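You operate a simulated robot arm through the tools that you are given. There is no shell and no other tool.

You are at the controls of a simulated robot arm. One attempt, no reset.

JOB
Put things in order on the top of the long bench. At the end: the yellow padlock stands where the silver right bolt stood; the teal spool stands where the silver small elbow (marked "29") stood; the silver small elbow from the top of the long bench is on the brown thread carton; the silver right bolt stands where the teal spool stood; the purple spool stands where the yellow padlock stood; whatever was shut is shut again. Leave all else as you found it, and nothing knocked over. Set down upright: small elbow.

It is judged by the outcome, as a careful person would: the job done as asked, and still so three seconds after it is handed in. It fails if anything else is knocked over, pushed out of place, dropped, spilled or broken.

ROBOT AND FRAMES
A 6-joint arm with a two-finger gripper, fixed in place. Base frame: the origin is at the foot of the arm, x ahead of it, y to its left, z up; the work surface is at about z = 0. Units: m, degrees, N and s.
With the tool pointing down near the work surface it reaches from about 0.18 to 0.48 m from the base axis. Its first joint turns from -66.0 to 66.0 degrees. Payload 1.76 kg.
The TCP is the grasp point between the finger pads, 0.029 m short of the fingertips. In the tool frame z runs along the fingers and y along their closing line. The gripper opens to 0.082 m; its body begins 0.058 m behind the TCP.
Orientation is told as [roll, pitch, yaw] about the base's x, y, z axes, in that order, counted from this pose: with the fingers straight down and closing along the base's y, the tool's x points along the base's -x, its y along +y and its z along -z.

CONTROLS
- The arm moves only by the tool jog_arm. Its argument "steps" is a list that holds one entry, the list of rows, each a list of 7 numbers: the opening, from 0 (shut) to 1 (fully open), then the shift along the tool's x, y, z in m, then the turn, a rotation vector about the tool's x, y, z in degrees. In form: [[[fingers, dx, dy, dz, wx, wy, wz], ...]]. A call has 1 to 20 rows; each row shifts and turns the commanded pose from where the row before left it, along the tool's axes as they then stand. Each row takes 0.2 s and may step no farther than 0.05 m and 8.6 degrees from the row before; otherwise, or with a gripper value out of range, the whole call is refused. Where a pose cannot be reached the arm comes as near as it can. A force on the tool above 40 N (or 10 N above the force at the start of the call, whichever is more), or a blocked arm, ends the call early, and 0.2 s more pass. Each finger travels about 0.2035 m/s and halts on what it meets, pressing with about 33 N; the grip force reading is that of the motor and also rises with nothing between the fingers. The clock runs only during rows and for 0.2 s after the last one: add rows that do not move to give the fingers time. It gives the time, the measured TCP pose, the force on the tool (base axes), the opening and the grip force at its end, in the units of the frame above (readings bear some noise), with the torque about the TCP (base axes, N m) and any sound that the robot's microphone picked up.
- Cameras (640 x 400 px; columns grow to the right, rows downward): "scene" is fixed at [0.065, 0.3483, 0.4277]; the picture's right is [-0.70, -0.72, 0.00], its down [-0.43, 0.42, -0.80] and it looks along [0.57, -0.56, -0.60] (base axes); focal length 214 px, centre (320, 200). "wrist" rides on the gripper at [0.079, 0.004, -0.089] in the tool frame; the picture's right is [-0.05, 1.00, 0.00], its down [-0.71, -0.04, -0.71] and it looks along [-0.71, -0.04, 0.71] (tool axes); focal length 256 px, centre (320, 200). There is no depth. A picture from a camera that has moved, and an enlarged one, comes with that camera's place and axes in the base frame and with its lens. The place of the scene camera against the robot may be out by one fixed shift of up to 0.012 m in any direction.
- grab_frame(camera): a new picture of that camera. The clock stands still meanwhile.
- zoom(camera, box): a new picture of the part [left, top, right, bottom] of that camera's present view, enlarged. The clock stands still meanwhile.
- sign_off(): hands the job in; it is judged then, once.

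Nothing tells you positions but the pictures and the camera data. Unless the task says otherwise, let go and move clear before handing in.

The tools are called after ">>>" as a command line: name --argument value ..., lists and objects as JSON in quotes. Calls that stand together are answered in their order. jog_arm: Moves the arm, as the interface text tells. Its arguments: {"type":"object","properties":{"steps":{"type":"array"}},"required":["steps"]} The other tools are called the same way: grab_frame (camera) takes a picture; zoom (camera, box) takes an enlarged picture of a part of a camera's view; sign_off () hands the job in.

At the start:

```text
t: 0.0
ee_pos: [0.2329, -0.0734, 0.3317]
ee_rot: [0.0, -0.1, 0.0]
force: [-0.3, -1.1, -0.2]
moment: [0.02, -0.04, -0.01]
gripper_width: 0.0819
finger_force: 0.0
```

scene: 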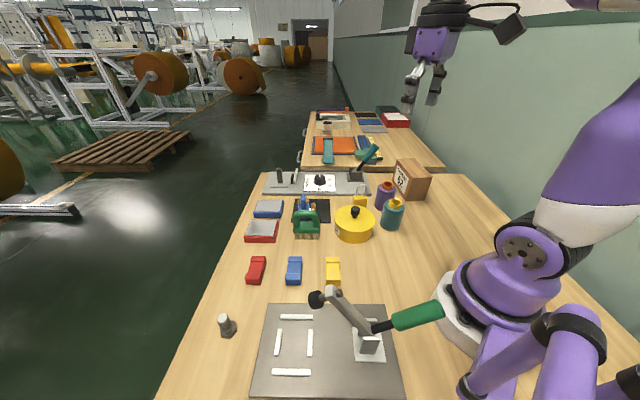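
wrist: 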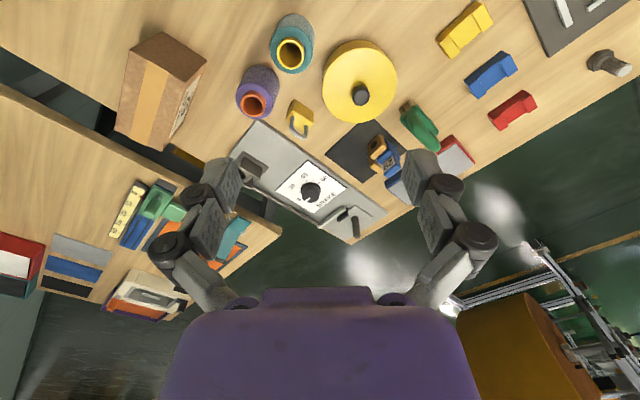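

I see a long bench with a carton, purple and teal spools, a yellow padlock, a yellow lidded tin, a toggle clamp and some blocks. I'll take closer pictures to find the bolt, the elbow and anything that's shut.

>>> zoom --camera "scene" --box '[220, 150, 460, 300]'

>>> zoom --camera "scene" --box '[180, 240, 460, 400]'

>>> zoom --camera "wrist" --box '[100, 0, 420, 200]'

>>> zoom --camera "wrist" --box '[320, 0, 640, 200]'

>>> zoom --camera "scene" --box '[290, 90, 450, 190]'

```text
2.67 times, centred on (340, 225) of scene
camera zoom: at [0.065, 0.3483, 0.4277], right [-0.7, -0.72, 0.0], down [-0.43, 0.42, -0.8], along [0.57, -0.56, -0.6], focal length 572 px, centre (267, 133)
```

zoom: 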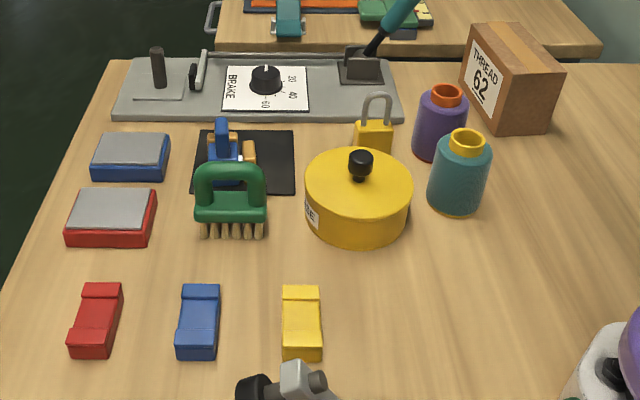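

```text
2.29 times, centred on (320, 320) of scene
camera zoom: at [0.065, 0.3483, 0.4277], right [-0.7, -0.72, 0.0], down [-0.43, 0.42, -0.8], along [0.57, -0.56, -0.6], focal length 490 px, centre (320, -74)
```

zoom: 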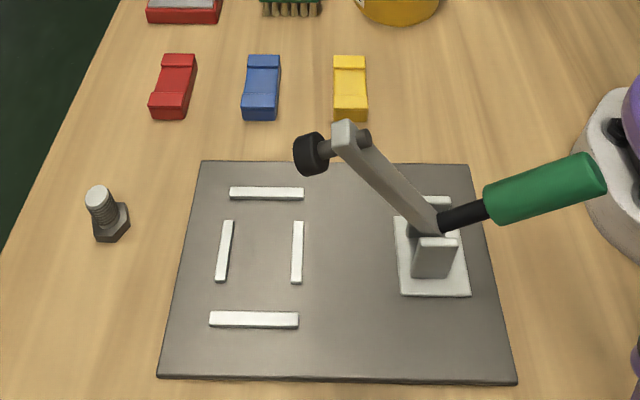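

```text
2.00 times, centred on (260, 100) of wrist
camera zoom: at [0.1518, -0.0686, 0.4203], right [0.05, 1.0, 0.0], down [0.7, -0.04, 0.71], along [0.71, -0.04, -0.71], focal length 512 px, centre (440, 400)
```

zoom: 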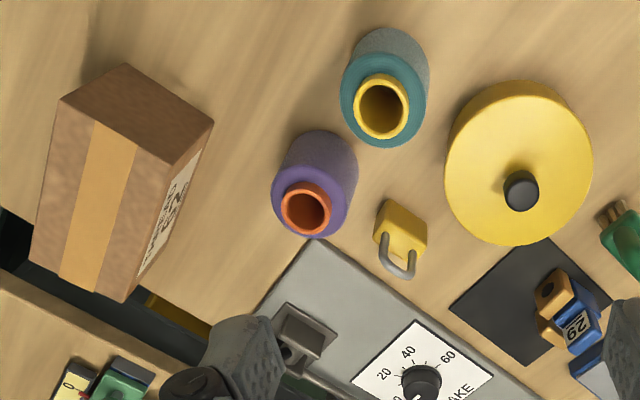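

```text
2.00 times, centred on (480, 100) of wrist
camera zoom: at [0.1518, -0.0686, 0.4203], right [0.05, 1.0, 0.0], down [0.7, -0.04, 0.71], along [0.71, -0.04, -0.71], focal length 512 px, centre (0, 400)
```

zoom: 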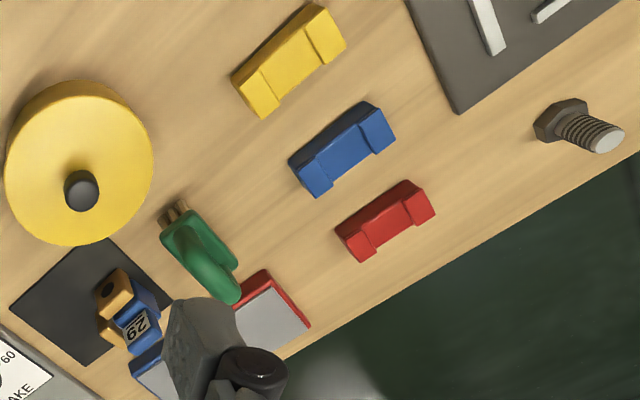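

```text
4.00 times, centred on (370, 140) of scene
camera zoom: at [0.065, 0.3483, 0.4277], right [-0.7, -0.72, 0.0], down [-0.43, 0.42, -0.8], along [0.57, -0.56, -0.6], focal length 858 px, centre (120, 440)
```

zoom: 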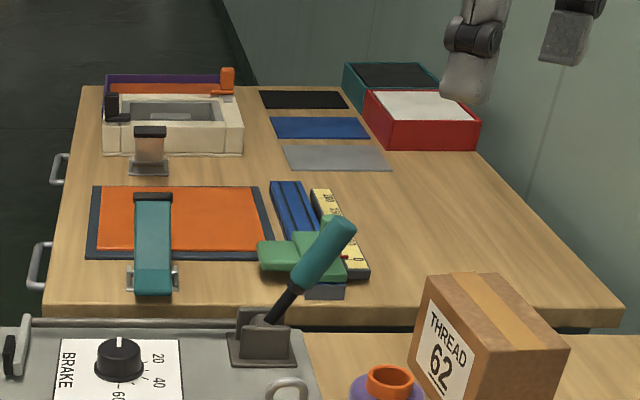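

The bolt stands near the left edge, and the "29" mark is on something blue and orange on a dark mat. I'll look closer at that before deciding anything.

>>> zoom --camera "scene" --box '[280, 185, 344, 245]'

>>> zoom --camera "wrist" --box '[340, 110, 440, 200]'

>>> zoom --camera "scene" --box '[240, 160, 320, 210]'

>>> zoom --camera "scene" --box '[330, 150, 440, 250]'

>>> zoom --camera "scene" --box '[200, 280, 280, 350]'

```text
6.67 times, centred on (312, 215) of scene
camera zoom: at [0.065, 0.3483, 0.4277], right [-0.7, -0.72, 0.0], down [-0.43, 0.42, -0.8], along [0.57, -0.56, -0.6], focal length 1430 px, centre (373, 100)
```

zoom: 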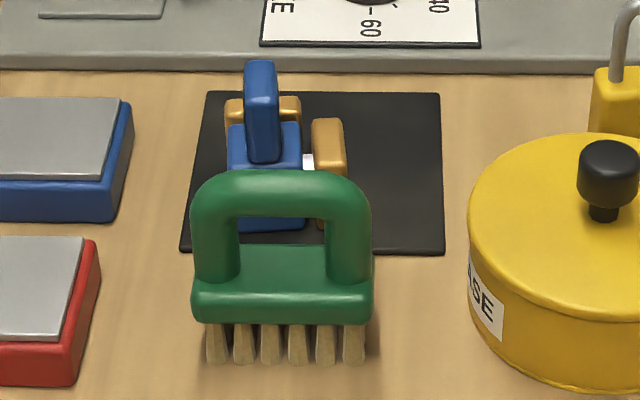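

```text
4.44 times, centred on (390, 155) of wrist
camera zoom: at [0.1518, -0.0686, 0.4203], right [0.05, 1.0, 0.0], down [0.7, -0.04, 0.71], along [0.71, -0.04, -0.71], focal length 1138 px, centre (9, 400)
```

zoom: 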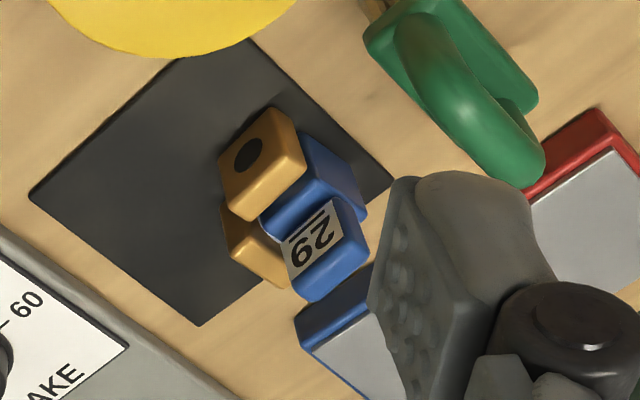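

```text
8.00 times, centred on (280, 185) of scene
camera zoom: at [0.065, 0.3483, 0.4277], right [-0.7, -0.72, 0.0], down [-0.43, 0.42, -0.8], along [0.57, -0.56, -0.6], focal length 1716 px, centre (640, 320)
```

zoom: 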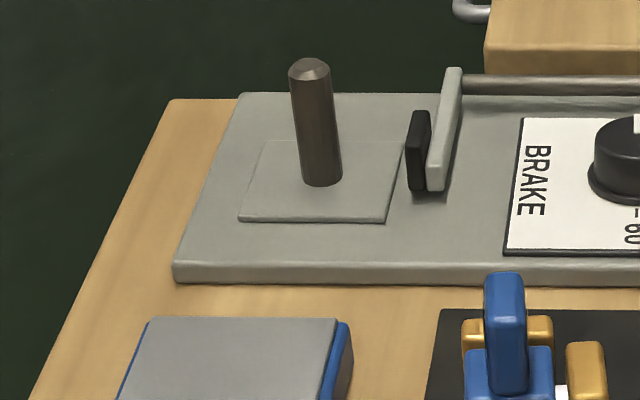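

```text
4.00 times, centred on (385, 200) of scene
camera zoom: at [0.065, 0.3483, 0.4277], right [-0.7, -0.72, 0.0], down [-0.43, 0.42, -0.8], along [0.57, -0.56, -0.6], focal length 858 px, centre (60, 200)
```

zoom: 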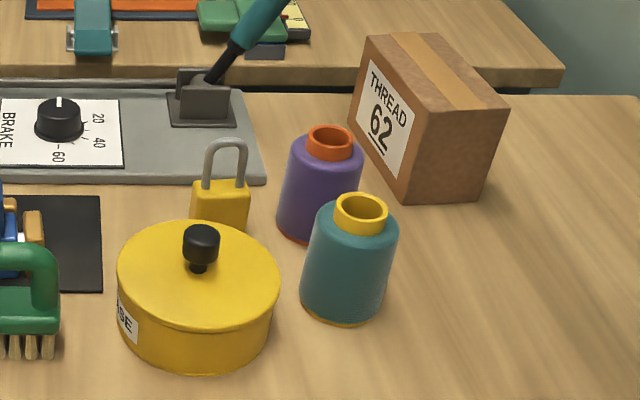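

```text
5.71 times, centred on (240, 315) of scene
camera zoom: at [0.065, 0.3483, 0.4277], right [-0.7, -0.72, 0.0], down [-0.43, 0.42, -0.8], along [0.57, -0.56, -0.6], focal length 1226 px, centre (777, -457)
```

zoom: 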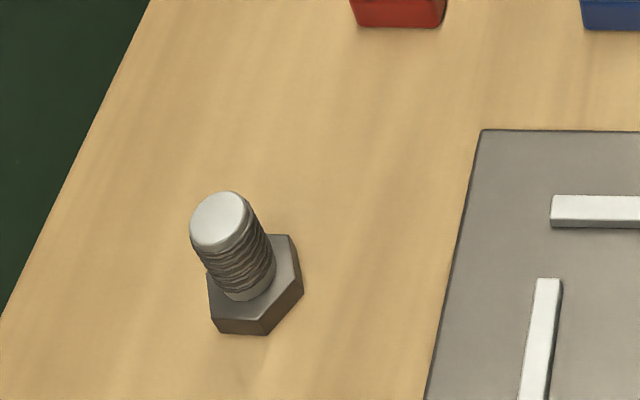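

I've estimated rough positions: bolt near (0.295, 0.35), teal spool (0.24, -0.11), purple spool (0.305, -0.175), padlock (0.36, -0.12), elbow (0.45, 0.04) and carton (0.295, -0.32). Next I'll move the wrist camera over the mat to see the "29" object properly.

>>> jog_arm --steps '[[[1, -0.025, 0.02, 0.01, 0, 0, 0], [1, -0.025, 0.02, 0.01, 0, 0, 0], [1, -0.025, 0.02, 0.01, 0, 0, 0], [1, -0.025, 0.02, 0.01, 0, 0, 0], [1, -0.02, 0.02, 0.01, 0, 0, 0], [1, 0, 0.01, 0.01, 0, 0, 0]]]'

```text
t: 1.4
ee_pos: [0.3522, 0.0355, 0.2688]
ee_rot: [-0.1, 0.0, 0.0]
force: [0.1, 0.3, -0.4]
moment: [-0.01, -0.02, 0.0]
gripper_width: 0.0822
finger_force: 0.1
```

The arm is now just short of the mat. I'll look straight at the "29" object and its surroundings.

>>> grab_frame --camera "wrist"

>>> zoom --camera "wrist" --box '[240, 80, 400, 180]'

>>> zoom --camera "wrist" --box '[0, 0, 240, 150]'

>>> grab_frame --camera "scene"

```text
taken
camera wrist: at [0.2727, 0.041, 0.3571], right [0.05, 1.0, 0.0], down [0.71, -0.04, 0.71], along [0.71, -0.04, -0.71], focal length 256 px, centre (320, 200)
```

wrist: 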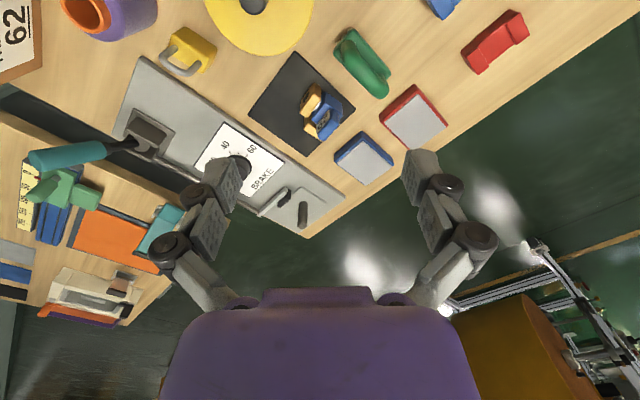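

```text
4.00 times, centred on (320, 130) of wrist
camera zoom: at [0.2727, 0.041, 0.3571], right [0.05, 1.0, 0.0], down [0.71, -0.04, 0.71], along [0.71, -0.04, -0.71], focal length 1024 px, centre (320, 480)
```

zoom: 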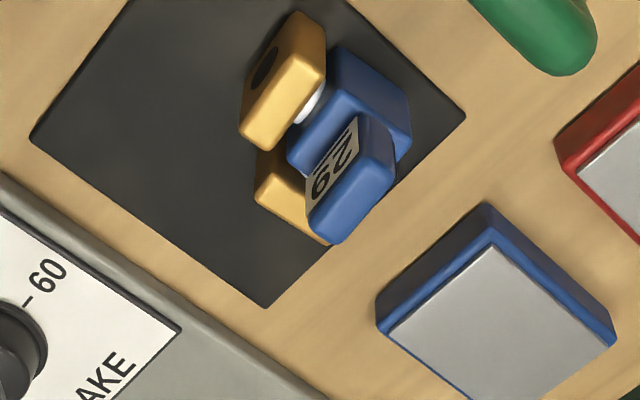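

```text
2.67 times, centred on (120, 75) of wrist
camera zoom: at [0.2727, 0.041, 0.3571], right [0.05, 1.0, 0.0], down [0.71, -0.04, 0.71], along [0.71, -0.04, -0.71], focal length 683 px, centre (853, 533)
```

zoom: 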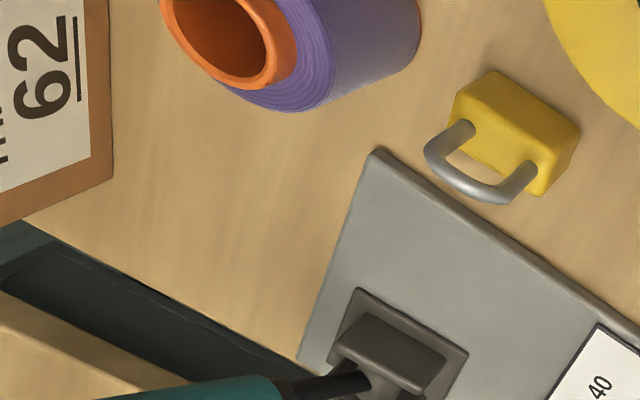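

```text
taken
```

scene: 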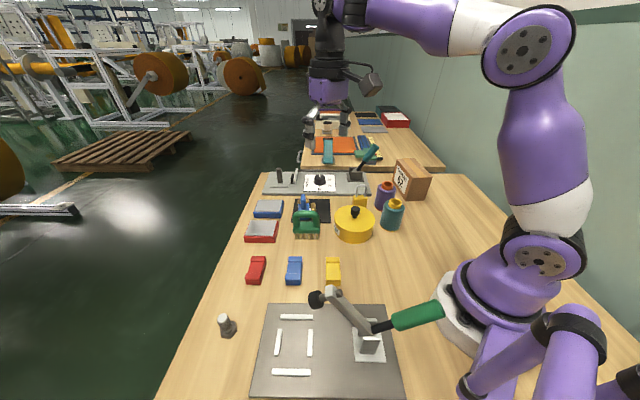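

The "29" object looks like blue and orange pieces with something pale between them, so I need to know its make-up. I'll go lower and closer.

>>> jog_arm --steps '[[[1, -0.01, 0.0, 0.03, 0, 0, 0], [1, -0.01, 0.0, 0.03, 0, 0, 0], [1, -0.01, 0.0, 0.03, 0, 0, 0], [1, 0, 0, 0.02, 0, 0, 0]]]'

>>> grab_frame --camera "wrist"

>>> zoom --camera "wrist" --box '[250, 60, 410, 160]'

```text
t: 2.4
ee_pos: [0.381, 0.0353, 0.1623]
ee_rot: [-0.1, -0.2, 0.1]
force: [0.3, -0.1, 0.4]
moment: [0.01, 0.02, 0.02]
gripper_width: 0.0817
finger_force: 0.1
```

```text
taken
camera wrist: at [0.3024, 0.0404, 0.2497], right [0.05, 1.0, 0.0], down [0.7, -0.04, 0.71], along [0.71, -0.04, -0.71], focal length 256 px, centre (320, 200)
```

wrist: 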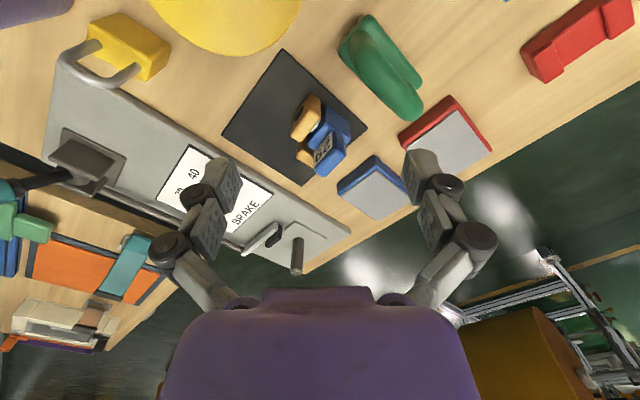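

```text
4.00 times, centred on (330, 110) of wrist
camera zoom: at [0.3024, 0.0404, 0.2497], right [0.05, 1.0, 0.0], down [0.7, -0.04, 0.71], along [0.71, -0.04, -0.71], focal length 1024 px, centre (280, 560)
```

zoom: 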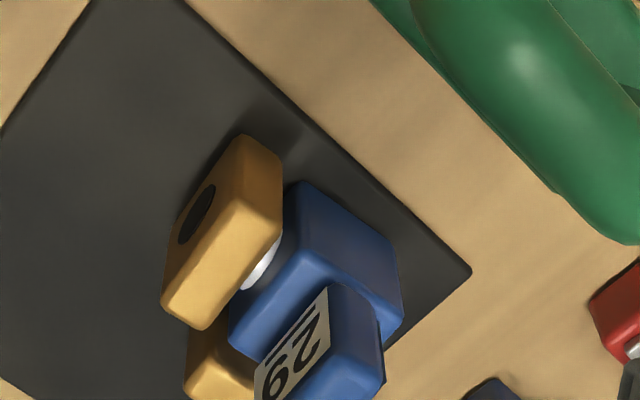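

The object has a blue body, orange blocks and a shiny pin, with a "29" tag. I'll turn the wrist to see it from the right side and check whether it is one part or several.

>>> jog_arm --steps '[[[1, 0.01, 0.0, -0.04, 0, 0, 0], [1, 0.0, 0.0, -0.02, 0, 0, -8], [1, 0, 0, 0, 0, 0, -8.5], [1, 0, 0, 0, 0, 0, -8.5], [1, 0, 0, 0, 0, 0, -8.5], [1, 0, 0, 0, 0, 0, -8.5], [1, 0, 0, 0, 0, 0, -8.5], [1, 0, 0, 0, 0, 0, -8.5], [1, 0, 0, 0, 0, 0, -8.5], [1, 0, 0, 0, 0, 0, -8.5], [1, 0, 0, 0, 0, 0, -8.5], [1, 0, 0, 0, 0, 0, -5.5]]]'

>>> grab_frame --camera "wrist"

```text
t: 5.0
ee_pos: [0.3703, 0.0353, 0.2225]
ee_rot: [-0.1, 0.1, 90.0]
force: [-0.7, -0.1, 0.0]
moment: [0.0, 0.03, -0.01]
gripper_width: 0.0819
finger_force: 0.1
```

```text
taken
camera wrist: at [0.3664, -0.0439, 0.3107], right [-1.0, 0.05, 0.0], down [0.03, 0.71, 0.71], along [0.04, 0.7, -0.71], focal length 256 px, centre (320, 200)
```

wrist: 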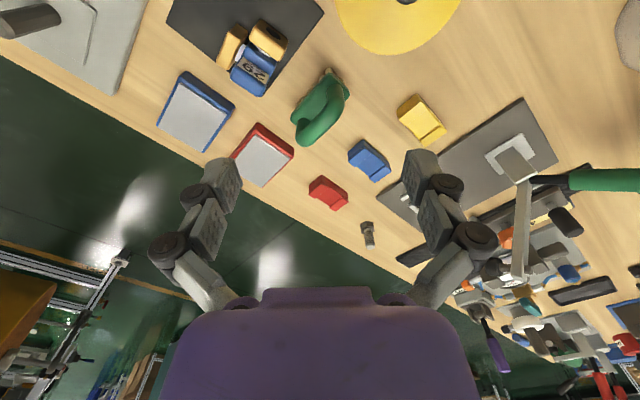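

Beyond this bench there's another table. I'll slide right so the "29" object comes nearer the picture's centre.

>>> jog_arm --steps '[[[1, 0.035, -0.015, 0.0, 0, 0, 0], [1, 0.035, -0.015, 0.01, 0, 0, 0], [1, 0.03, -0.01, 0.01, 0, 0, 0], [1, 0, 0, 0.01, 0, 0, 0]]]'

>>> grab_frame --camera "wrist"

>>> zoom --camera "wrist" --box '[180, 60, 340, 160]'

```text
t: 6.0
ee_pos: [0.4117, -0.0639, 0.1937]
ee_rot: [0.0, 0.0, 90.0]
force: [0.8, -0.9, -0.5]
moment: [0.03, -0.03, 0.01]
gripper_width: 0.082
finger_force: 0.1
```

```text
taken
camera wrist: at [0.4077, -0.1434, 0.2816], right [-1.0, 0.05, 0.0], down [0.04, 0.71, 0.71], along [0.04, 0.71, -0.71], focal length 256 px, centre (320, 200)
```

wrist: 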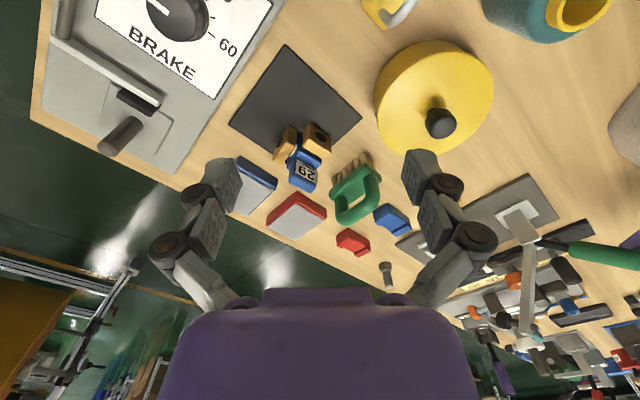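

```text
4.00 times, centred on (260, 110) of wrist
camera zoom: at [0.4077, -0.1434, 0.2816], right [-1.0, 0.05, 0.0], down [0.04, 0.71, 0.71], along [0.04, 0.71, -0.71], focal length 1024 px, centre (560, 560)
```

zoom: 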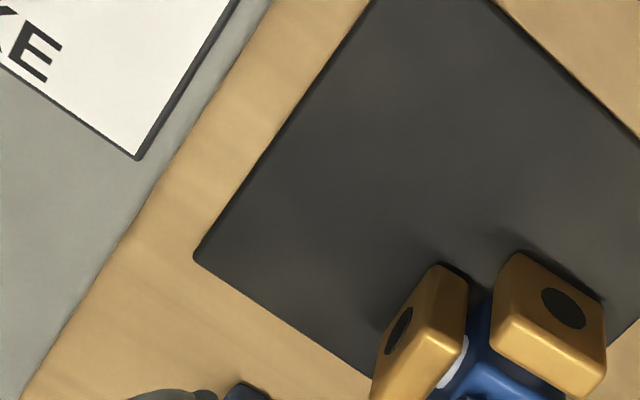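

>>> zoom --camera "wrist" --box '[250, 100, 370, 200]'

>>> zoom --camera "wrist" --box '[400, 180, 640, 400]'

```text
4.00 times, centred on (310, 150) of wrist
camera zoom: at [0.4077, -0.1434, 0.2816], right [-1.0, 0.05, 0.0], down [0.04, 0.71, 0.71], along [0.04, 0.71, -0.71], focal length 1024 px, centre (360, 400)
```

zoom: 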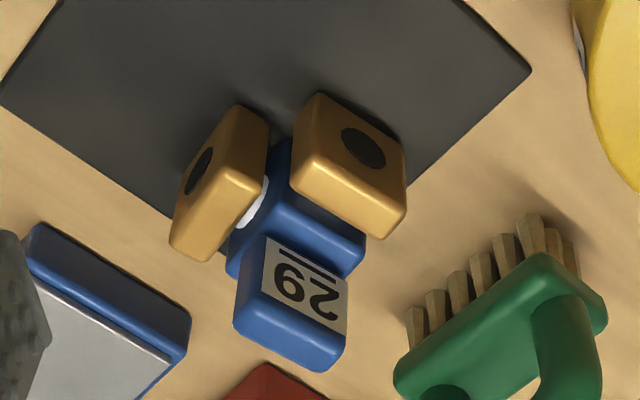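

```text
1.82 times, centred on (520, 290) of wrist
camera zoom: at [0.4077, -0.1434, 0.2816], right [-1.0, 0.05, 0.0], down [0.04, 0.71, 0.71], along [0.04, 0.71, -0.71], focal length 465 px, centre (-44, 36)
```

zoom: 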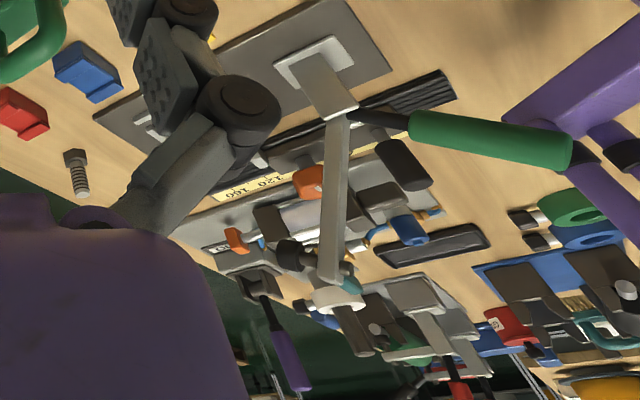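

Now it's clear: the "29" part is a pipe elbow, with a blue body, two orange flanges with bores, and a tag on top. There is more on the bench to the left behind the scene camera, so I'll look there for any other elbow or bolt before settling.

>>> jog_arm --steps '[[[1, -0.01, 0.02, -0.03, 0, 0, 0], [1, -0.03, 0.02, -0.03, 0, 0, 0], [1, -0.035, 0.02, -0.02, 0, 0, 0], [1, -0.035, 0.02, -0.02, 0, 0, 0], [1, -0.035, 0.02, -0.01, 0, 0, 0], [1, -0.035, 0.02, -0.01, 0, 0, 0], [1, -0.03, 0.01, 0, 0, 0, 0]]]'

>>> grab_frame --camera "wrist"

```text
t: 7.6
ee_pos: [0.2808, 0.1458, 0.3128]
ee_rot: [-0.2, 0.1, 90.0]
force: [0.8, 0.0, -0.2]
moment: [-0.02, 0.0, -0.03]
gripper_width: 0.0818
finger_force: 0.0
```

```text
taken
camera wrist: at [0.2763, 0.0667, 0.4008], right [-1.0, 0.05, 0.0], down [0.04, 0.71, 0.71], along [0.04, 0.7, -0.71], focal length 256 px, centre (320, 200)
```

wrist: 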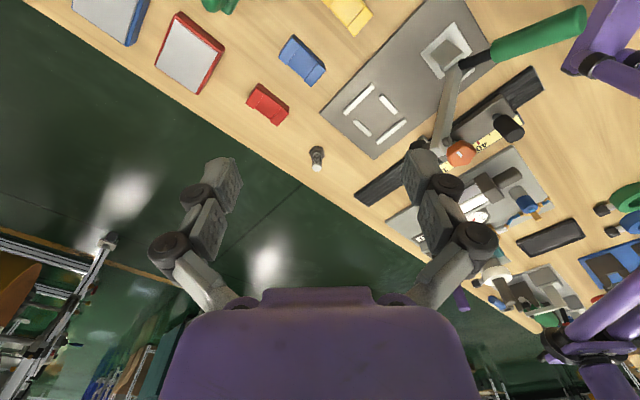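

The bench carries on leftward with a slide rail and other gear. I'll move further left to look that part over.

>>> jog_arm --steps '[[[1, -0.035, 0.01, 0, 0, 0, 0], [1, -0.035, 0.01, 0, 0, 0, 0], [1, -0.035, 0.01, 0, 0, 0, 0], [1, -0.035, 0.01, 0, 0, 0, 0], [1, -0.02, 0.01, 0, 0, 0, 0]]]'

>>> grab_frame --camera "wrist"

>>> zoom --camera "wrist" --box '[240, 0, 440, 200]'

>>> zoom --camera "wrist" --box '[440, 0, 640, 200]'

>>> zoom --camera "wrist" --box '[440, 200, 640, 400]'

```text
t: 8.8
ee_pos: [0.2282, 0.3031, 0.3058]
ee_rot: [-0.2, 0.2, 90.0]
force: [1.2, 0.2, -0.3]
moment: [0.01, -0.02, 0.02]
gripper_width: 0.0822
finger_force: 0.1
out of reach, approached as far as the arm can: row 5
```

```text
taken
camera wrist: at [0.2239, 0.2247, 0.3934], right [-1.0, 0.05, 0.0], down [0.04, 0.71, 0.71], along [0.04, 0.71, -0.71], focal length 256 px, centre (320, 200)
```

wrist: 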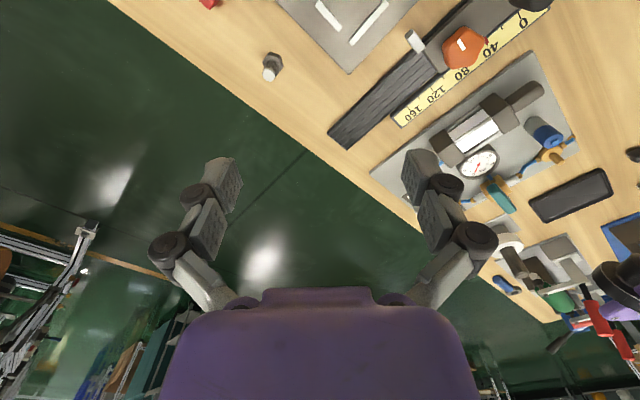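

```text
2.00 times, centred on (340, 100) of wrist
camera zoom: at [0.2239, 0.2247, 0.3934], right [-1.0, 0.05, 0.0], down [0.04, 0.71, 0.71], along [0.04, 0.71, -0.71], focal length 512 px, centre (280, 400)
```

zoom: 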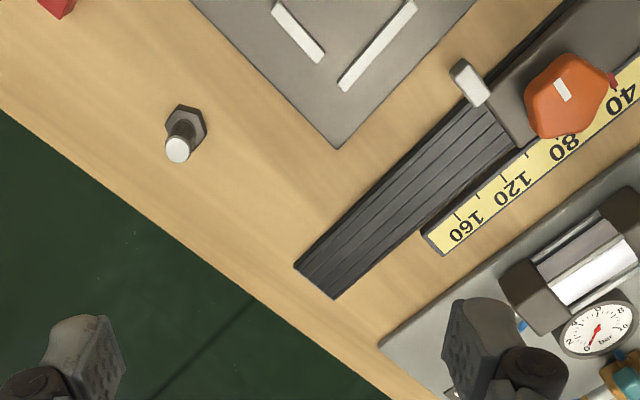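

```text
2.00 times, centred on (540, 100) of wrist
camera zoom: at [0.2239, 0.2247, 0.3934], right [-1.0, 0.05, 0.0], down [0.04, 0.71, 0.71], along [0.04, 0.71, -0.71], focal length 512 px, centre (-120, 400)
```

zoom: 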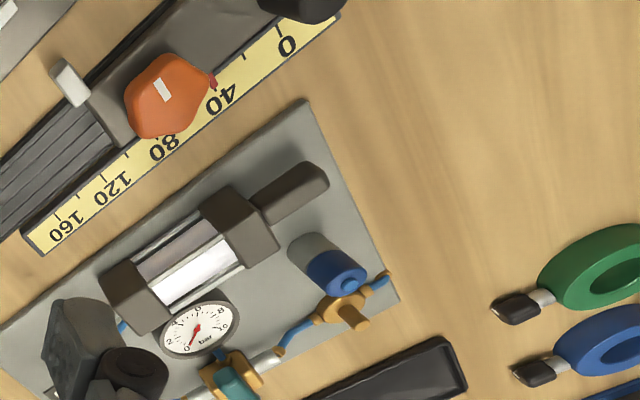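

```text
2.00 times, centred on (540, 300) of wrist
camera zoom: at [0.2239, 0.2247, 0.3934], right [-1.0, 0.05, 0.0], down [0.04, 0.71, 0.71], along [0.04, 0.71, -0.71], focal length 512 px, centre (-120, 0)
```

zoom: 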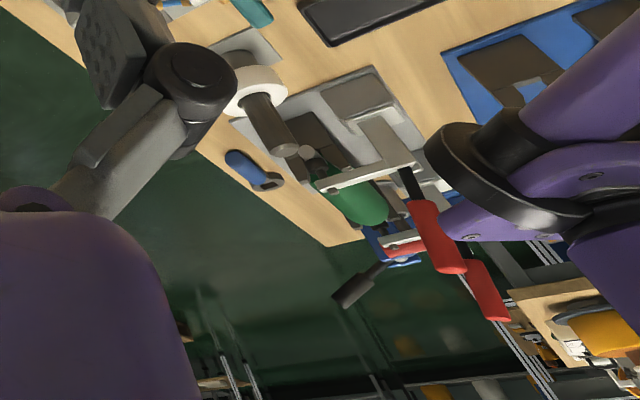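

The rest of the bench holds only fixed rigs and I see no other elbow or bolt, so the "29" part on the mat is the elbow. Everything lines up with the bench, which runs about 45° to my axes. I'll turn the tool to match and view the elbow along the bench.

>>> jog_arm --steps '[[[1, 0.034, -0.022, 0.004, 0, 0, 0], [1, 0.034, -0.022, 0.004, 0, 0, 0], [1, 0.034, -0.022, 0.004, 0, 0, 0], [1, 0.034, -0.022, 0.004, 0, 0, 0], [1, 0.034, -0.022, 0.004, 0, 0, 0], [1, 0.034, -0.022, 0.004, 0, 0, 0]]]'

>>> jog_arm --steps '[[[1, 0, 0, 0, 0, 0, 8.44], [1, 0, 0, 0, 0, 0, 8.44], [1, 0, 0, 0, 0, 0, 8.44], [1, 0, 0, 0, 0, 0, 8.44], [1, 0, 0, 0, 0, 0, 8.44], [1, 0, 0, 0, 0, 0, 8.44], [1, 0, 0, 0, 0, 0, 8.44], [1, 0, 0, 0, 0, 0, 8.44], [1, 0, 0, 0, 0, 0, 8.44], [1, 0, 0, 0, 0, 0, 8.44], [1, 0, 0, 0, 0, 0, 8.44], [1, 0, 0, 0, 0, 0, 8.44], [1, 0, 0, 0, 0, 0, 8.44], [1, 0, 0, 0, 0, 0, 8.44], [1, 0, 0, 0, 0, 0, 8.44], [1, 0, 0, 0, 0, 0, 8.4]]]'

>>> grab_frame --camera "wrist"

>>> zoom --camera "wrist" --box '[240, 60, 400, 160]'

```text
t: 10.2
ee_pos: [0.3584, 0.0961, 0.2823]
ee_rot: [-0.1, 0.1, 90.1]
force: [0.5, -0.1, 0.0]
moment: [0.01, 0.02, 0.01]
gripper_width: 0.0823
finger_force: 0.0
```

```text
t: 13.6
ee_pos: [0.3608, 0.0983, 0.2828]
ee_rot: [0.0, -0.2, -45.1]
force: [0.1, -0.3, 0.3]
moment: [-0.02, 0.01, 0.01]
gripper_width: 0.0818
finger_force: 0.0
```

```text
taken
camera wrist: at [0.3077, 0.1578, 0.3709], right [0.75, 0.67, 0.0], down [0.47, -0.53, 0.71], along [0.47, -0.53, -0.71], focal length 256 px, centre (320, 200)
```

wrist: 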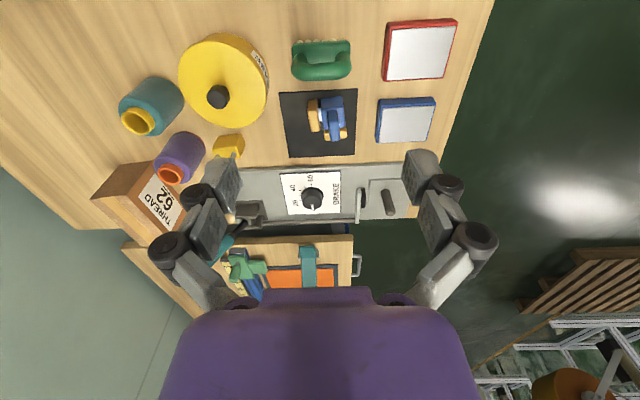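

```text
4.00 times, centred on (320, 110) of wrist
camera zoom: at [0.3077, 0.1578, 0.3709], right [0.75, 0.67, 0.0], down [0.47, -0.53, 0.71], along [0.47, -0.53, -0.71], focal length 1024 px, centre (320, 560)
```

zoom: 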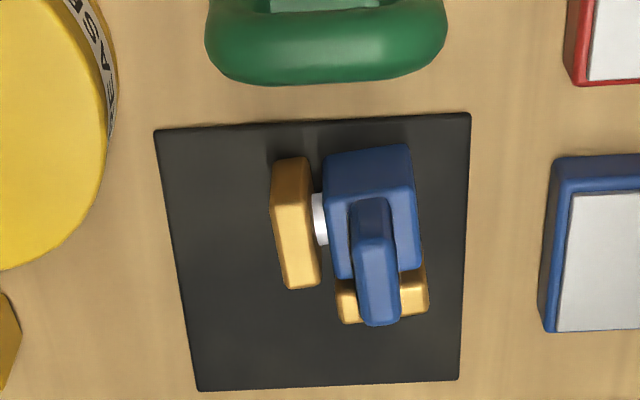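

The elbow stands on the mat near (0.436, 0.042), about 0.07 m tall, with an upright fin running along the bench. I'll zoom in further to get the flange and body heights before choosing a grip.

>>> zoom --camera "wrist" --box '[290, 80, 370, 150]'

>>> zoom --camera "wrist" --box '[100, 20, 280, 220]'

>>> zoom --camera "scene" --box '[285, 190, 325, 220]'

```text
5.71 times, centred on (330, 115) of wrist
camera zoom: at [0.3077, 0.1578, 0.3709], right [0.75, 0.67, 0.0], down [0.47, -0.53, 0.71], along [0.47, -0.53, -0.71], focal length 1463 px, centre (263, 686)
```

zoom: 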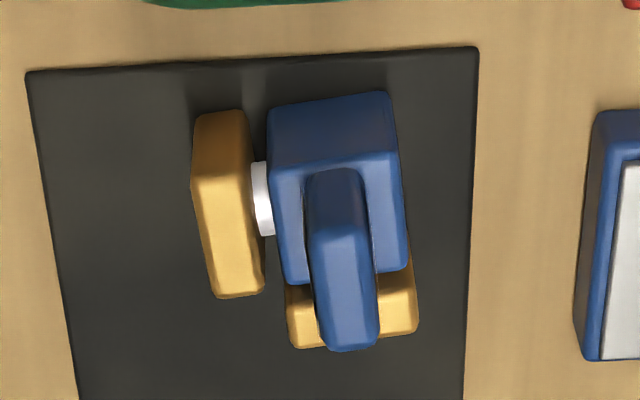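

```text
2.00 times, centred on (190, 120) of wrist
camera zoom: at [0.3077, 0.1578, 0.3709], right [0.75, 0.67, 0.0], down [0.47, -0.53, 0.71], along [0.47, -0.53, -0.71], focal length 512 px, centre (580, 360)
```

zoom: 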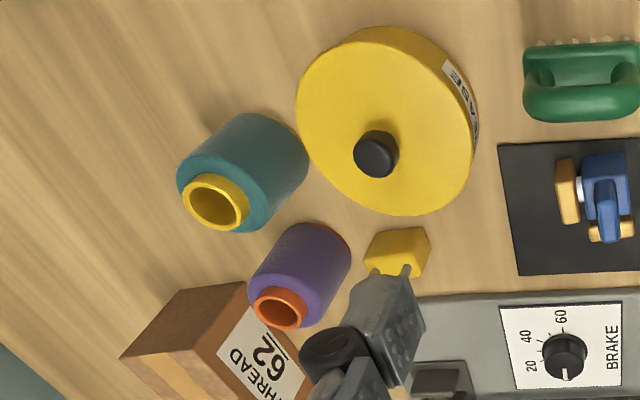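

```text
13.33 times, centred on (305, 205) of scene
camera zoom: at [0.065, 0.3483, 0.4277], right [-0.7, -0.72, 0.0], down [-0.43, 0.42, -0.8], along [0.57, -0.56, -0.6], focal length 2860 px, centre (520, 133)
```

zoom: 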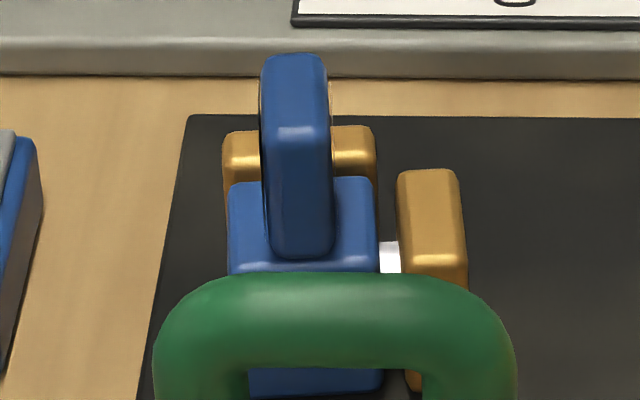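

Elbow: body and flanges reach about z 0.037, with the fin on top to about 0.065, turned roughly -40°. Spools: teal (0.243, -0.109) and purple (0.304, -0.170), both about 0.076 tall. Next I'll look at the padlock and the carton.

>>> jog_arm --steps '[[[1, -0.0103, -0.042, 0, 0, 0, 0], [1, -0.0103, -0.042, 0, 0, 0, 0], [1, -0.0103, -0.042, 0, 0, 0, 0], [1, -0.0103, -0.042, 0, 0, 0, 0], [1, 0, 0, 0, 0, 0, 0]]]'

>>> grab_frame --camera "wrist"

>>> zoom --camera "wrist" --box '[200, 60, 400, 200]'

>>> zoom --camera "wrist" --box '[60, 60, 260, 200]'

>>> grab_frame --camera "scene"

```text
t: 14.8
ee_pos: [0.2702, -0.0492, 0.2819]
ee_rot: [0.0, -0.1, -45.0]
force: [0.6, -0.8, -0.3]
moment: [-0.03, 0.0, 0.02]
gripper_width: 0.082
finger_force: 0.2
```

```text
taken
camera wrist: at [0.216, 0.01, 0.3696], right [0.74, 0.67, 0.0], down [0.47, -0.52, 0.71], along [0.47, -0.53, -0.71], focal length 256 px, centre (320, 200)
```

wrist: 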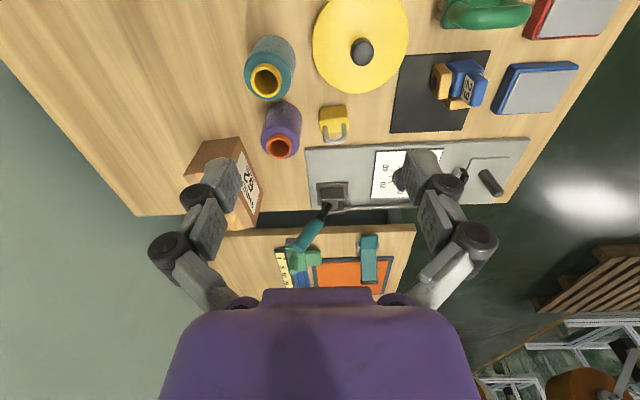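

```text
2.86 times, centred on (300, 130) of wrist
camera zoom: at [0.216, 0.01, 0.3696], right [0.74, 0.67, 0.0], down [0.47, -0.52, 0.71], along [0.47, -0.53, -0.71], focal length 731 px, centre (377, 400)
```

zoom: 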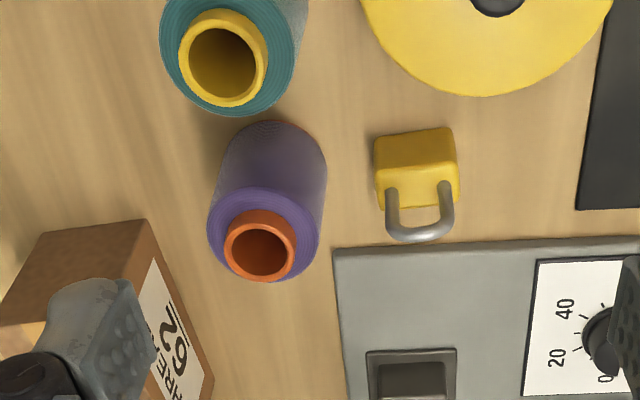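

```text
2.86 times, centred on (160, 130) of wrist
camera zoom: at [0.216, 0.01, 0.3696], right [0.74, 0.67, 0.0], down [0.47, -0.52, 0.71], along [0.47, -0.53, -0.71], focal length 731 px, centre (777, 400)
```

zoom: 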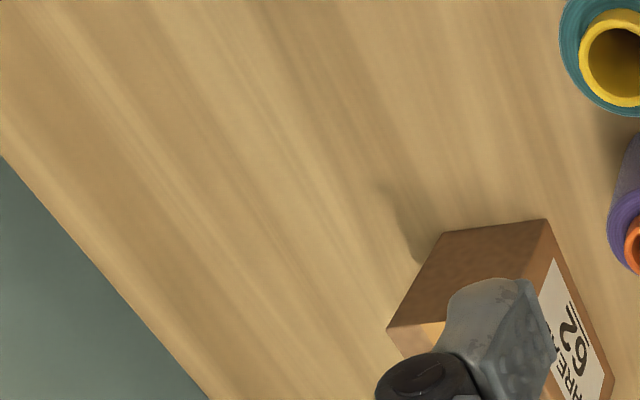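

```text
taken
```

scene: 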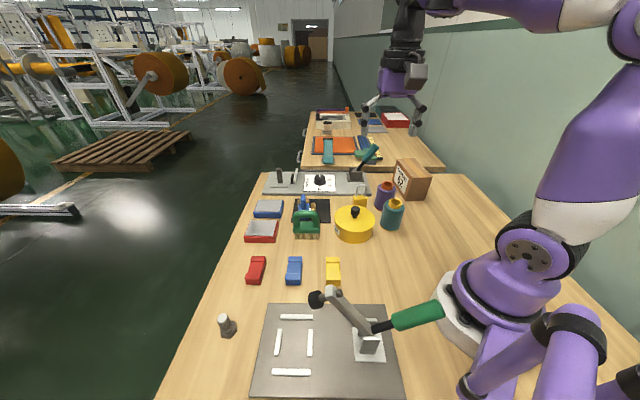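

Padlock at about (0.354, -0.114): body 0.04 wide, 0.02 thick, shackle top near 0.083. Carton centre is about (0.295, -0.308) with its top near 0.087, turned about 4° from the bench. Now I'll move above the elbow's fin and check alignment.

>>> jog_arm --steps '[[[1, 0, 0, 0, 0, 0, -5], [1, -0.0143, 0.0353, 0.015, 0, 0, 0], [1, -0.0143, 0.0353, 0.022, 0, 0, 0], [1, -0.0143, 0.0353, 0.022, 0, 0, 0], [1, -0.0143, 0.0353, 0.025, 0, 0, 0], [1, -0.0143, 0.0353, 0.025, 0, 0, 0], [1, 0, 0, 0.013, 0, 0, 0], [1, 0, 0, 0, 0, 0, 0]]]'

>>> grab_frame --camera "wrist"

>>> zoom --camera "wrist" --box '[240, 80, 400, 180]'

>>> zoom --camera "scene" --box '[270, 120, 370, 240]'

```text
t: 16.6
ee_pos: [0.4395, 0.0381, 0.1622]
ee_rot: [0.0, -0.1, -40.1]
force: [-0.1, 0.0, 0.3]
moment: [-0.01, 0.02, 0.0]
gripper_width: 0.0819
finger_force: 0.0
```

```text
taken
camera wrist: at [0.3819, 0.0926, 0.2495], right [0.68, 0.73, 0.0], down [0.52, -0.48, 0.71], along [0.52, -0.48, -0.71], focal length 256 px, centre (320, 200)
```

wrist: 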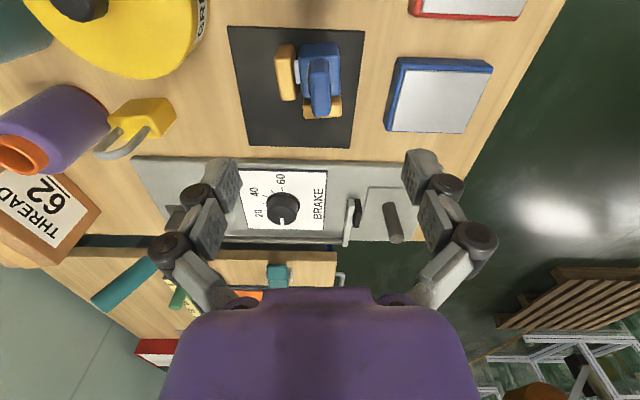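

```text
4.00 times, centred on (320, 130) of wrist
camera zoom: at [0.3819, 0.0926, 0.2495], right [0.68, 0.73, 0.0], down [0.52, -0.48, 0.71], along [0.52, -0.48, -0.71], focal length 1024 px, centre (320, 480)
```

zoom: 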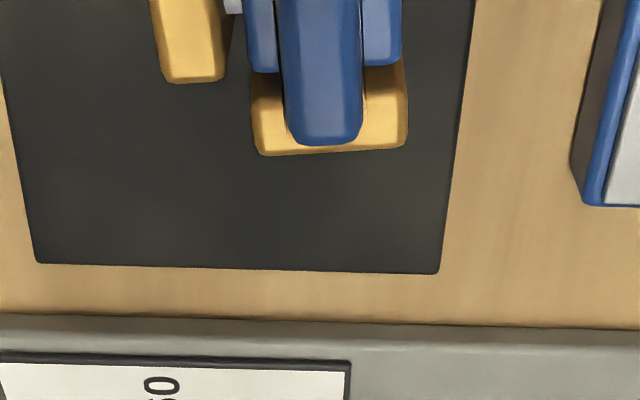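

```text
3.33 times, centred on (320, 180) of scene
camera zoom: at [0.065, 0.3483, 0.4277], right [-0.7, -0.72, 0.0], down [-0.43, 0.42, -0.8], along [0.57, -0.56, -0.6], focal length 715 px, centre (320, 267)
```

zoom: 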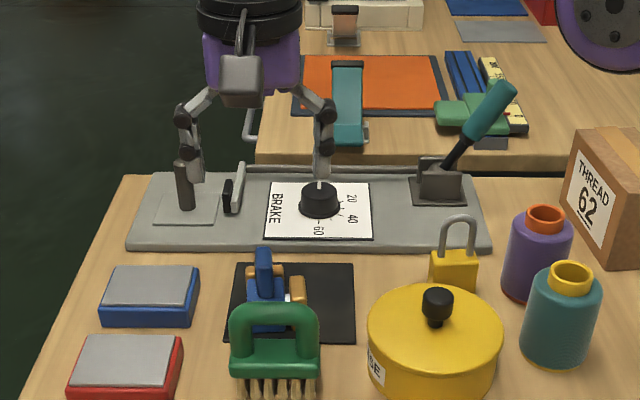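

I'm above the elbow and it sits in the upper middle of the view. I'll take a finer zoom on it to work out the fin centre and its turn.

>>> zoom --camera "wrist" --box '[260, 30, 360, 130]'

```text
4.00 times, centred on (310, 80) of wrist
camera zoom: at [0.3819, 0.0926, 0.2495], right [0.68, 0.73, 0.0], down [0.52, -0.48, 0.71], along [0.52, -0.48, -0.71], focal length 1024 px, centre (360, 680)
```

zoom: 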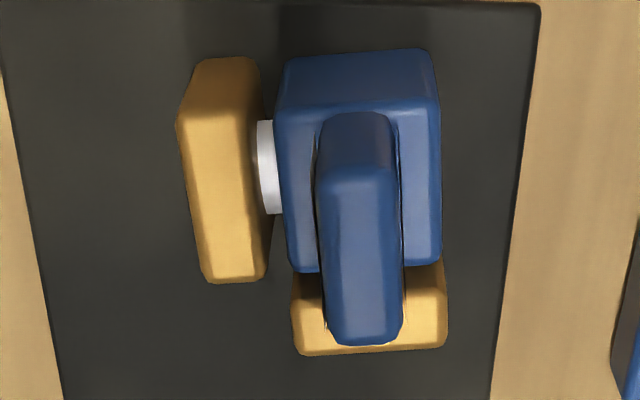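

The fin centre works out at (0.4388, 0.0398), in line with the fingers. I'll make a 2 mm correction, go down so the tips stay just above the flanges, and close on the fin.

>>> jog_arm --steps '[[[0.6, 0.0016, 0.0009, 0.02, 0, 0, 0], [0.6, 0, 0, 0.03, 0, 0, 0], [0.6, 0, 0, 0.025, 0, 0, 0], [0.6, 0, 0, 0.013, 0, 0, 0], [0.6, 0, 0, 0.005, 0, 0, 0], [0.6, 0, 0, 0, 0, 0, 0]]]'

>>> grab_frame --camera "wrist"

>>> zoom --camera "scene" --box '[270, 150, 370, 240]'

```text
t: 18.0
ee_pos: [0.4382, 0.0408, 0.0689]
ee_rot: [0.0, 0.0, -40.0]
force: [-0.4, 0.3, 0.3]
moment: [0.01, -0.04, 0.02]
gripper_width: 0.0494
finger_force: 0.0
```

```text
taken
camera wrist: at [0.3793, 0.0951, 0.157], right [0.68, 0.73, 0.0], down [0.52, -0.48, 0.71], along [0.52, -0.48, -0.71], focal length 256 px, centre (320, 200)
```

wrist: 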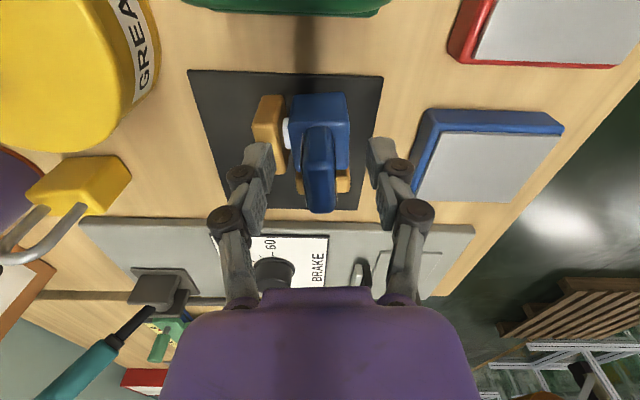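

```text
4.44 times, centred on (320, 195) of scene
camera zoom: at [0.065, 0.3483, 0.4277], right [-0.7, -0.72, 0.0], down [-0.43, 0.42, -0.8], along [0.57, -0.56, -0.6], focal length 953 px, centre (320, 222)
```

zoom: 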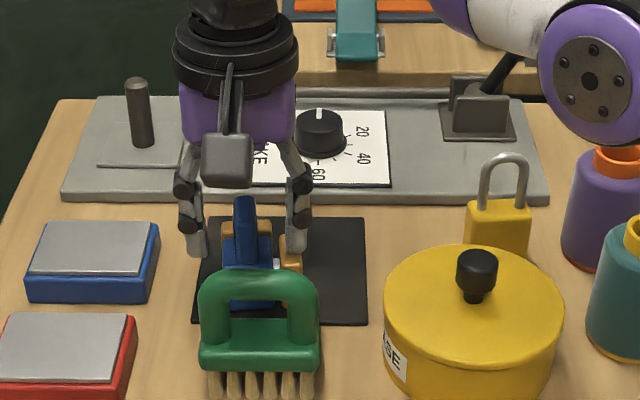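

The fin sits centred between the fingers with the tips above the flanges. Closing on it now.

>>> jog_arm --steps '[[[0.3, 0, 0, 0, 0, 0, 0], [0.1, 0, 0, 0, 0, 0, 0], [0.1, 0, 0, 0, 0, 0, 0], [0.05, 0, 0, 0, 0, 0, 0], [0.05, 0, 0, 0, 0, 0, 0]]]'

```text
t: 19.2
ee_pos: [0.4381, 0.0403, 0.07]
ee_rot: [0.2, -0.4, -40.0]
force: [7.5, -2.7, 25.7]
moment: [-0.17, -0.27, 0.12]
gripper_width: 0.0134
finger_force: 32.8
```

The grip closed on 13 mm but there's a 26 N upward push, so the tips are bearing on the body top. I'll open, rise about 4 mm and close again.

>>> jog_arm --steps '[[[0.4, 0, 0, 0, 0, 0, 0], [0.4, 0, 0, -0.002, 0, 0, 0], [0.4, 0, 0, -0.002, 0, 0, 0], [0.4, 0, 0, 0, 0, 0, 0]]]'

>>> jog_arm --steps '[[[0.3, 0, 0, 0, 0, 0, 0], [0.1, 0, 0, 0, 0, 0, 0], [0.1, 0, 0, 0, 0, 0, 0], [0.05, 0, 0, 0, 0, 0, 0]]]'

>>> grab_frame --camera "wrist"

```text
t: 20.2
ee_pos: [0.4384, 0.0414, 0.0725]
ee_rot: [-0.1, -0.2, -40.1]
force: [0.5, -0.1, -0.2]
moment: [0.03, -0.02, 0.03]
gripper_width: 0.0326
finger_force: 0.0
```

```text
t: 21.2
ee_pos: [0.4385, 0.0409, 0.0717]
ee_rot: [-0.1, -0.1, -40.0]
force: [0.3, -0.4, -0.2]
moment: [0.01, 0.03, -0.01]
gripper_width: 0.0133
finger_force: 32.8
```

```text
taken
camera wrist: at [0.3801, 0.0959, 0.1605], right [0.68, 0.73, 0.0], down [0.52, -0.48, 0.71], along [0.52, -0.48, -0.71], focal length 256 px, centre (320, 200)
```

wrist: 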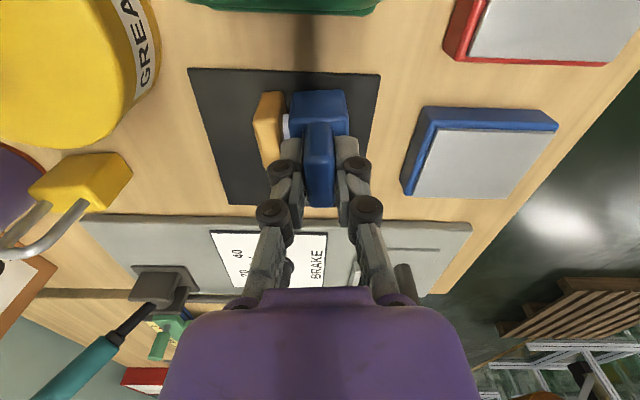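

Now it's a clean grip with no side loads. I'll lift straight up, then check that the elbow comes along level.

>>> jog_arm --steps '[[[0.05, 0, 0, -0.01, 0, 0, 0], [0.05, 0, 0, -0.02, 0, 0, 0], [0.05, 0, 0, -0.03, 0, 0, 0], [0.05, 0, 0, -0.03, 0, 0, 0], [0.05, 0, 0, -0.03, 0, 0, 0], [0.05, 0, 0, 0, 0, 0, 0]]]'

>>> grab_frame --camera "wrist"

>>> grab_frame --camera "scene"

```text
t: 22.6
ee_pos: [0.4353, 0.0419, 0.1914]
ee_rot: [0.0, -0.1, -40.0]
force: [-0.6, -0.7, -0.8]
moment: [0.01, 0.02, -0.01]
gripper_width: 0.0132
finger_force: 32.8
```

```text
taken
camera wrist: at [0.3782, 0.0954, 0.2796], right [0.68, 0.73, 0.0], down [0.52, -0.48, 0.71], along [0.52, -0.48, -0.71], focal length 256 px, centre (320, 200)
```

wrist: 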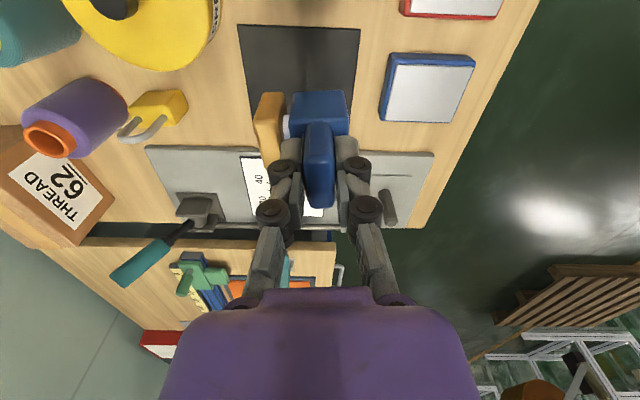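

```text
taken
```

scene: 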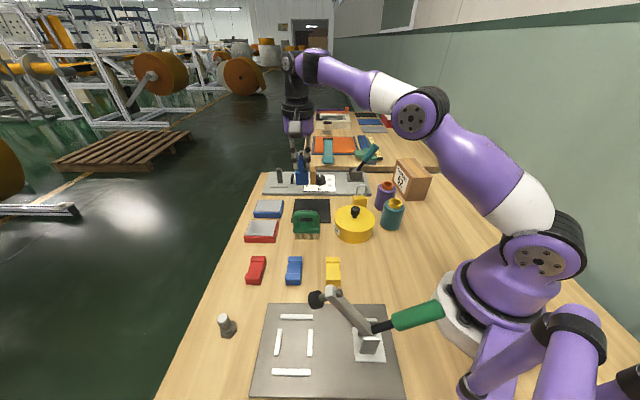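

The elbow is lifted level and secure. I'll carry it inward and then over the carton, keeping well above the spools.

>>> jog_arm --steps '[[[0.05, 0.005, -0.036, -0.01, 0, 0, 0], [0.05, 0.005, -0.036, -0.01, 0, 0, 0], [0.05, 0.005, -0.036, -0.01, 0, 0, 0], [0.05, 0.005, -0.036, -0.01, 0, 0, 0], [0.05, 0.005, -0.036, -0.009, 0, 0, 0], [0.05, -0.0227, -0.0278, 0.0033, 0, 0, 0], [0.05, -0.0227, -0.0278, 0.0033, 0, 0, 0], [0.05, -0.0227, -0.0278, 0.0033, 0, 0, 0], [0.05, -0.0227, -0.0278, 0.0033, 0, 0, 0], [0.05, -0.0227, -0.0278, 0.0033, 0, 0, 0], [0.05, -0.0227, -0.0278, 0.0033, 0, 0, 0], [0.05, 0, 0, 0, 0, 0, 0]]]'

>>> grab_frame --camera "wrist"

>>> grab_frame --camera "scene"

```text
t: 25.2
ee_pos: [0.3004, -0.2989, 0.2237]
ee_rot: [-0.1, -0.2, -39.9]
force: [0.8, -0.6, -0.6]
moment: [0.02, -0.01, 0.01]
gripper_width: 0.0133
finger_force: 33.1
```

```text
taken
camera wrist: at [0.2423, -0.2444, 0.312], right [0.68, 0.73, 0.0], down [0.52, -0.48, 0.71], along [0.52, -0.48, -0.71], focal length 256 px, centre (320, 200)
```

wrist: 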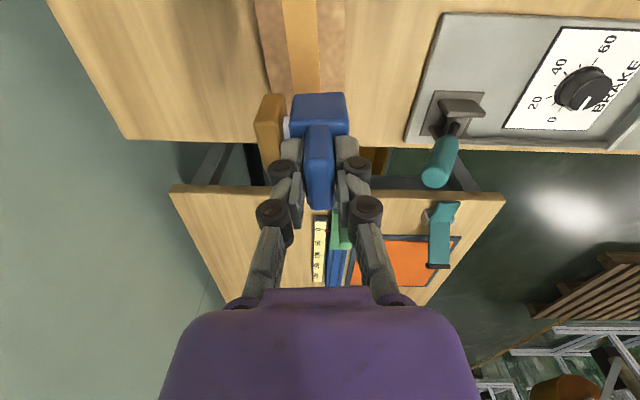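

```text
taken
```

scene: 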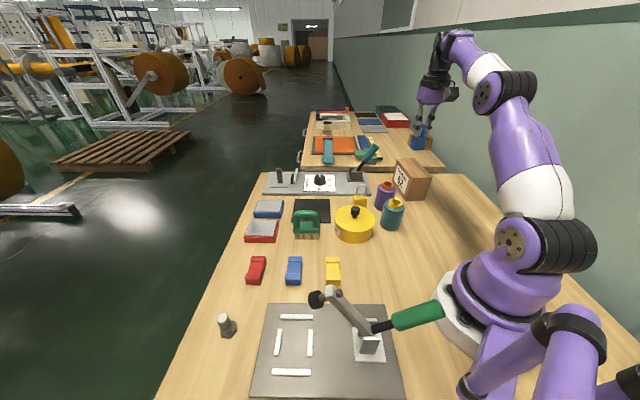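

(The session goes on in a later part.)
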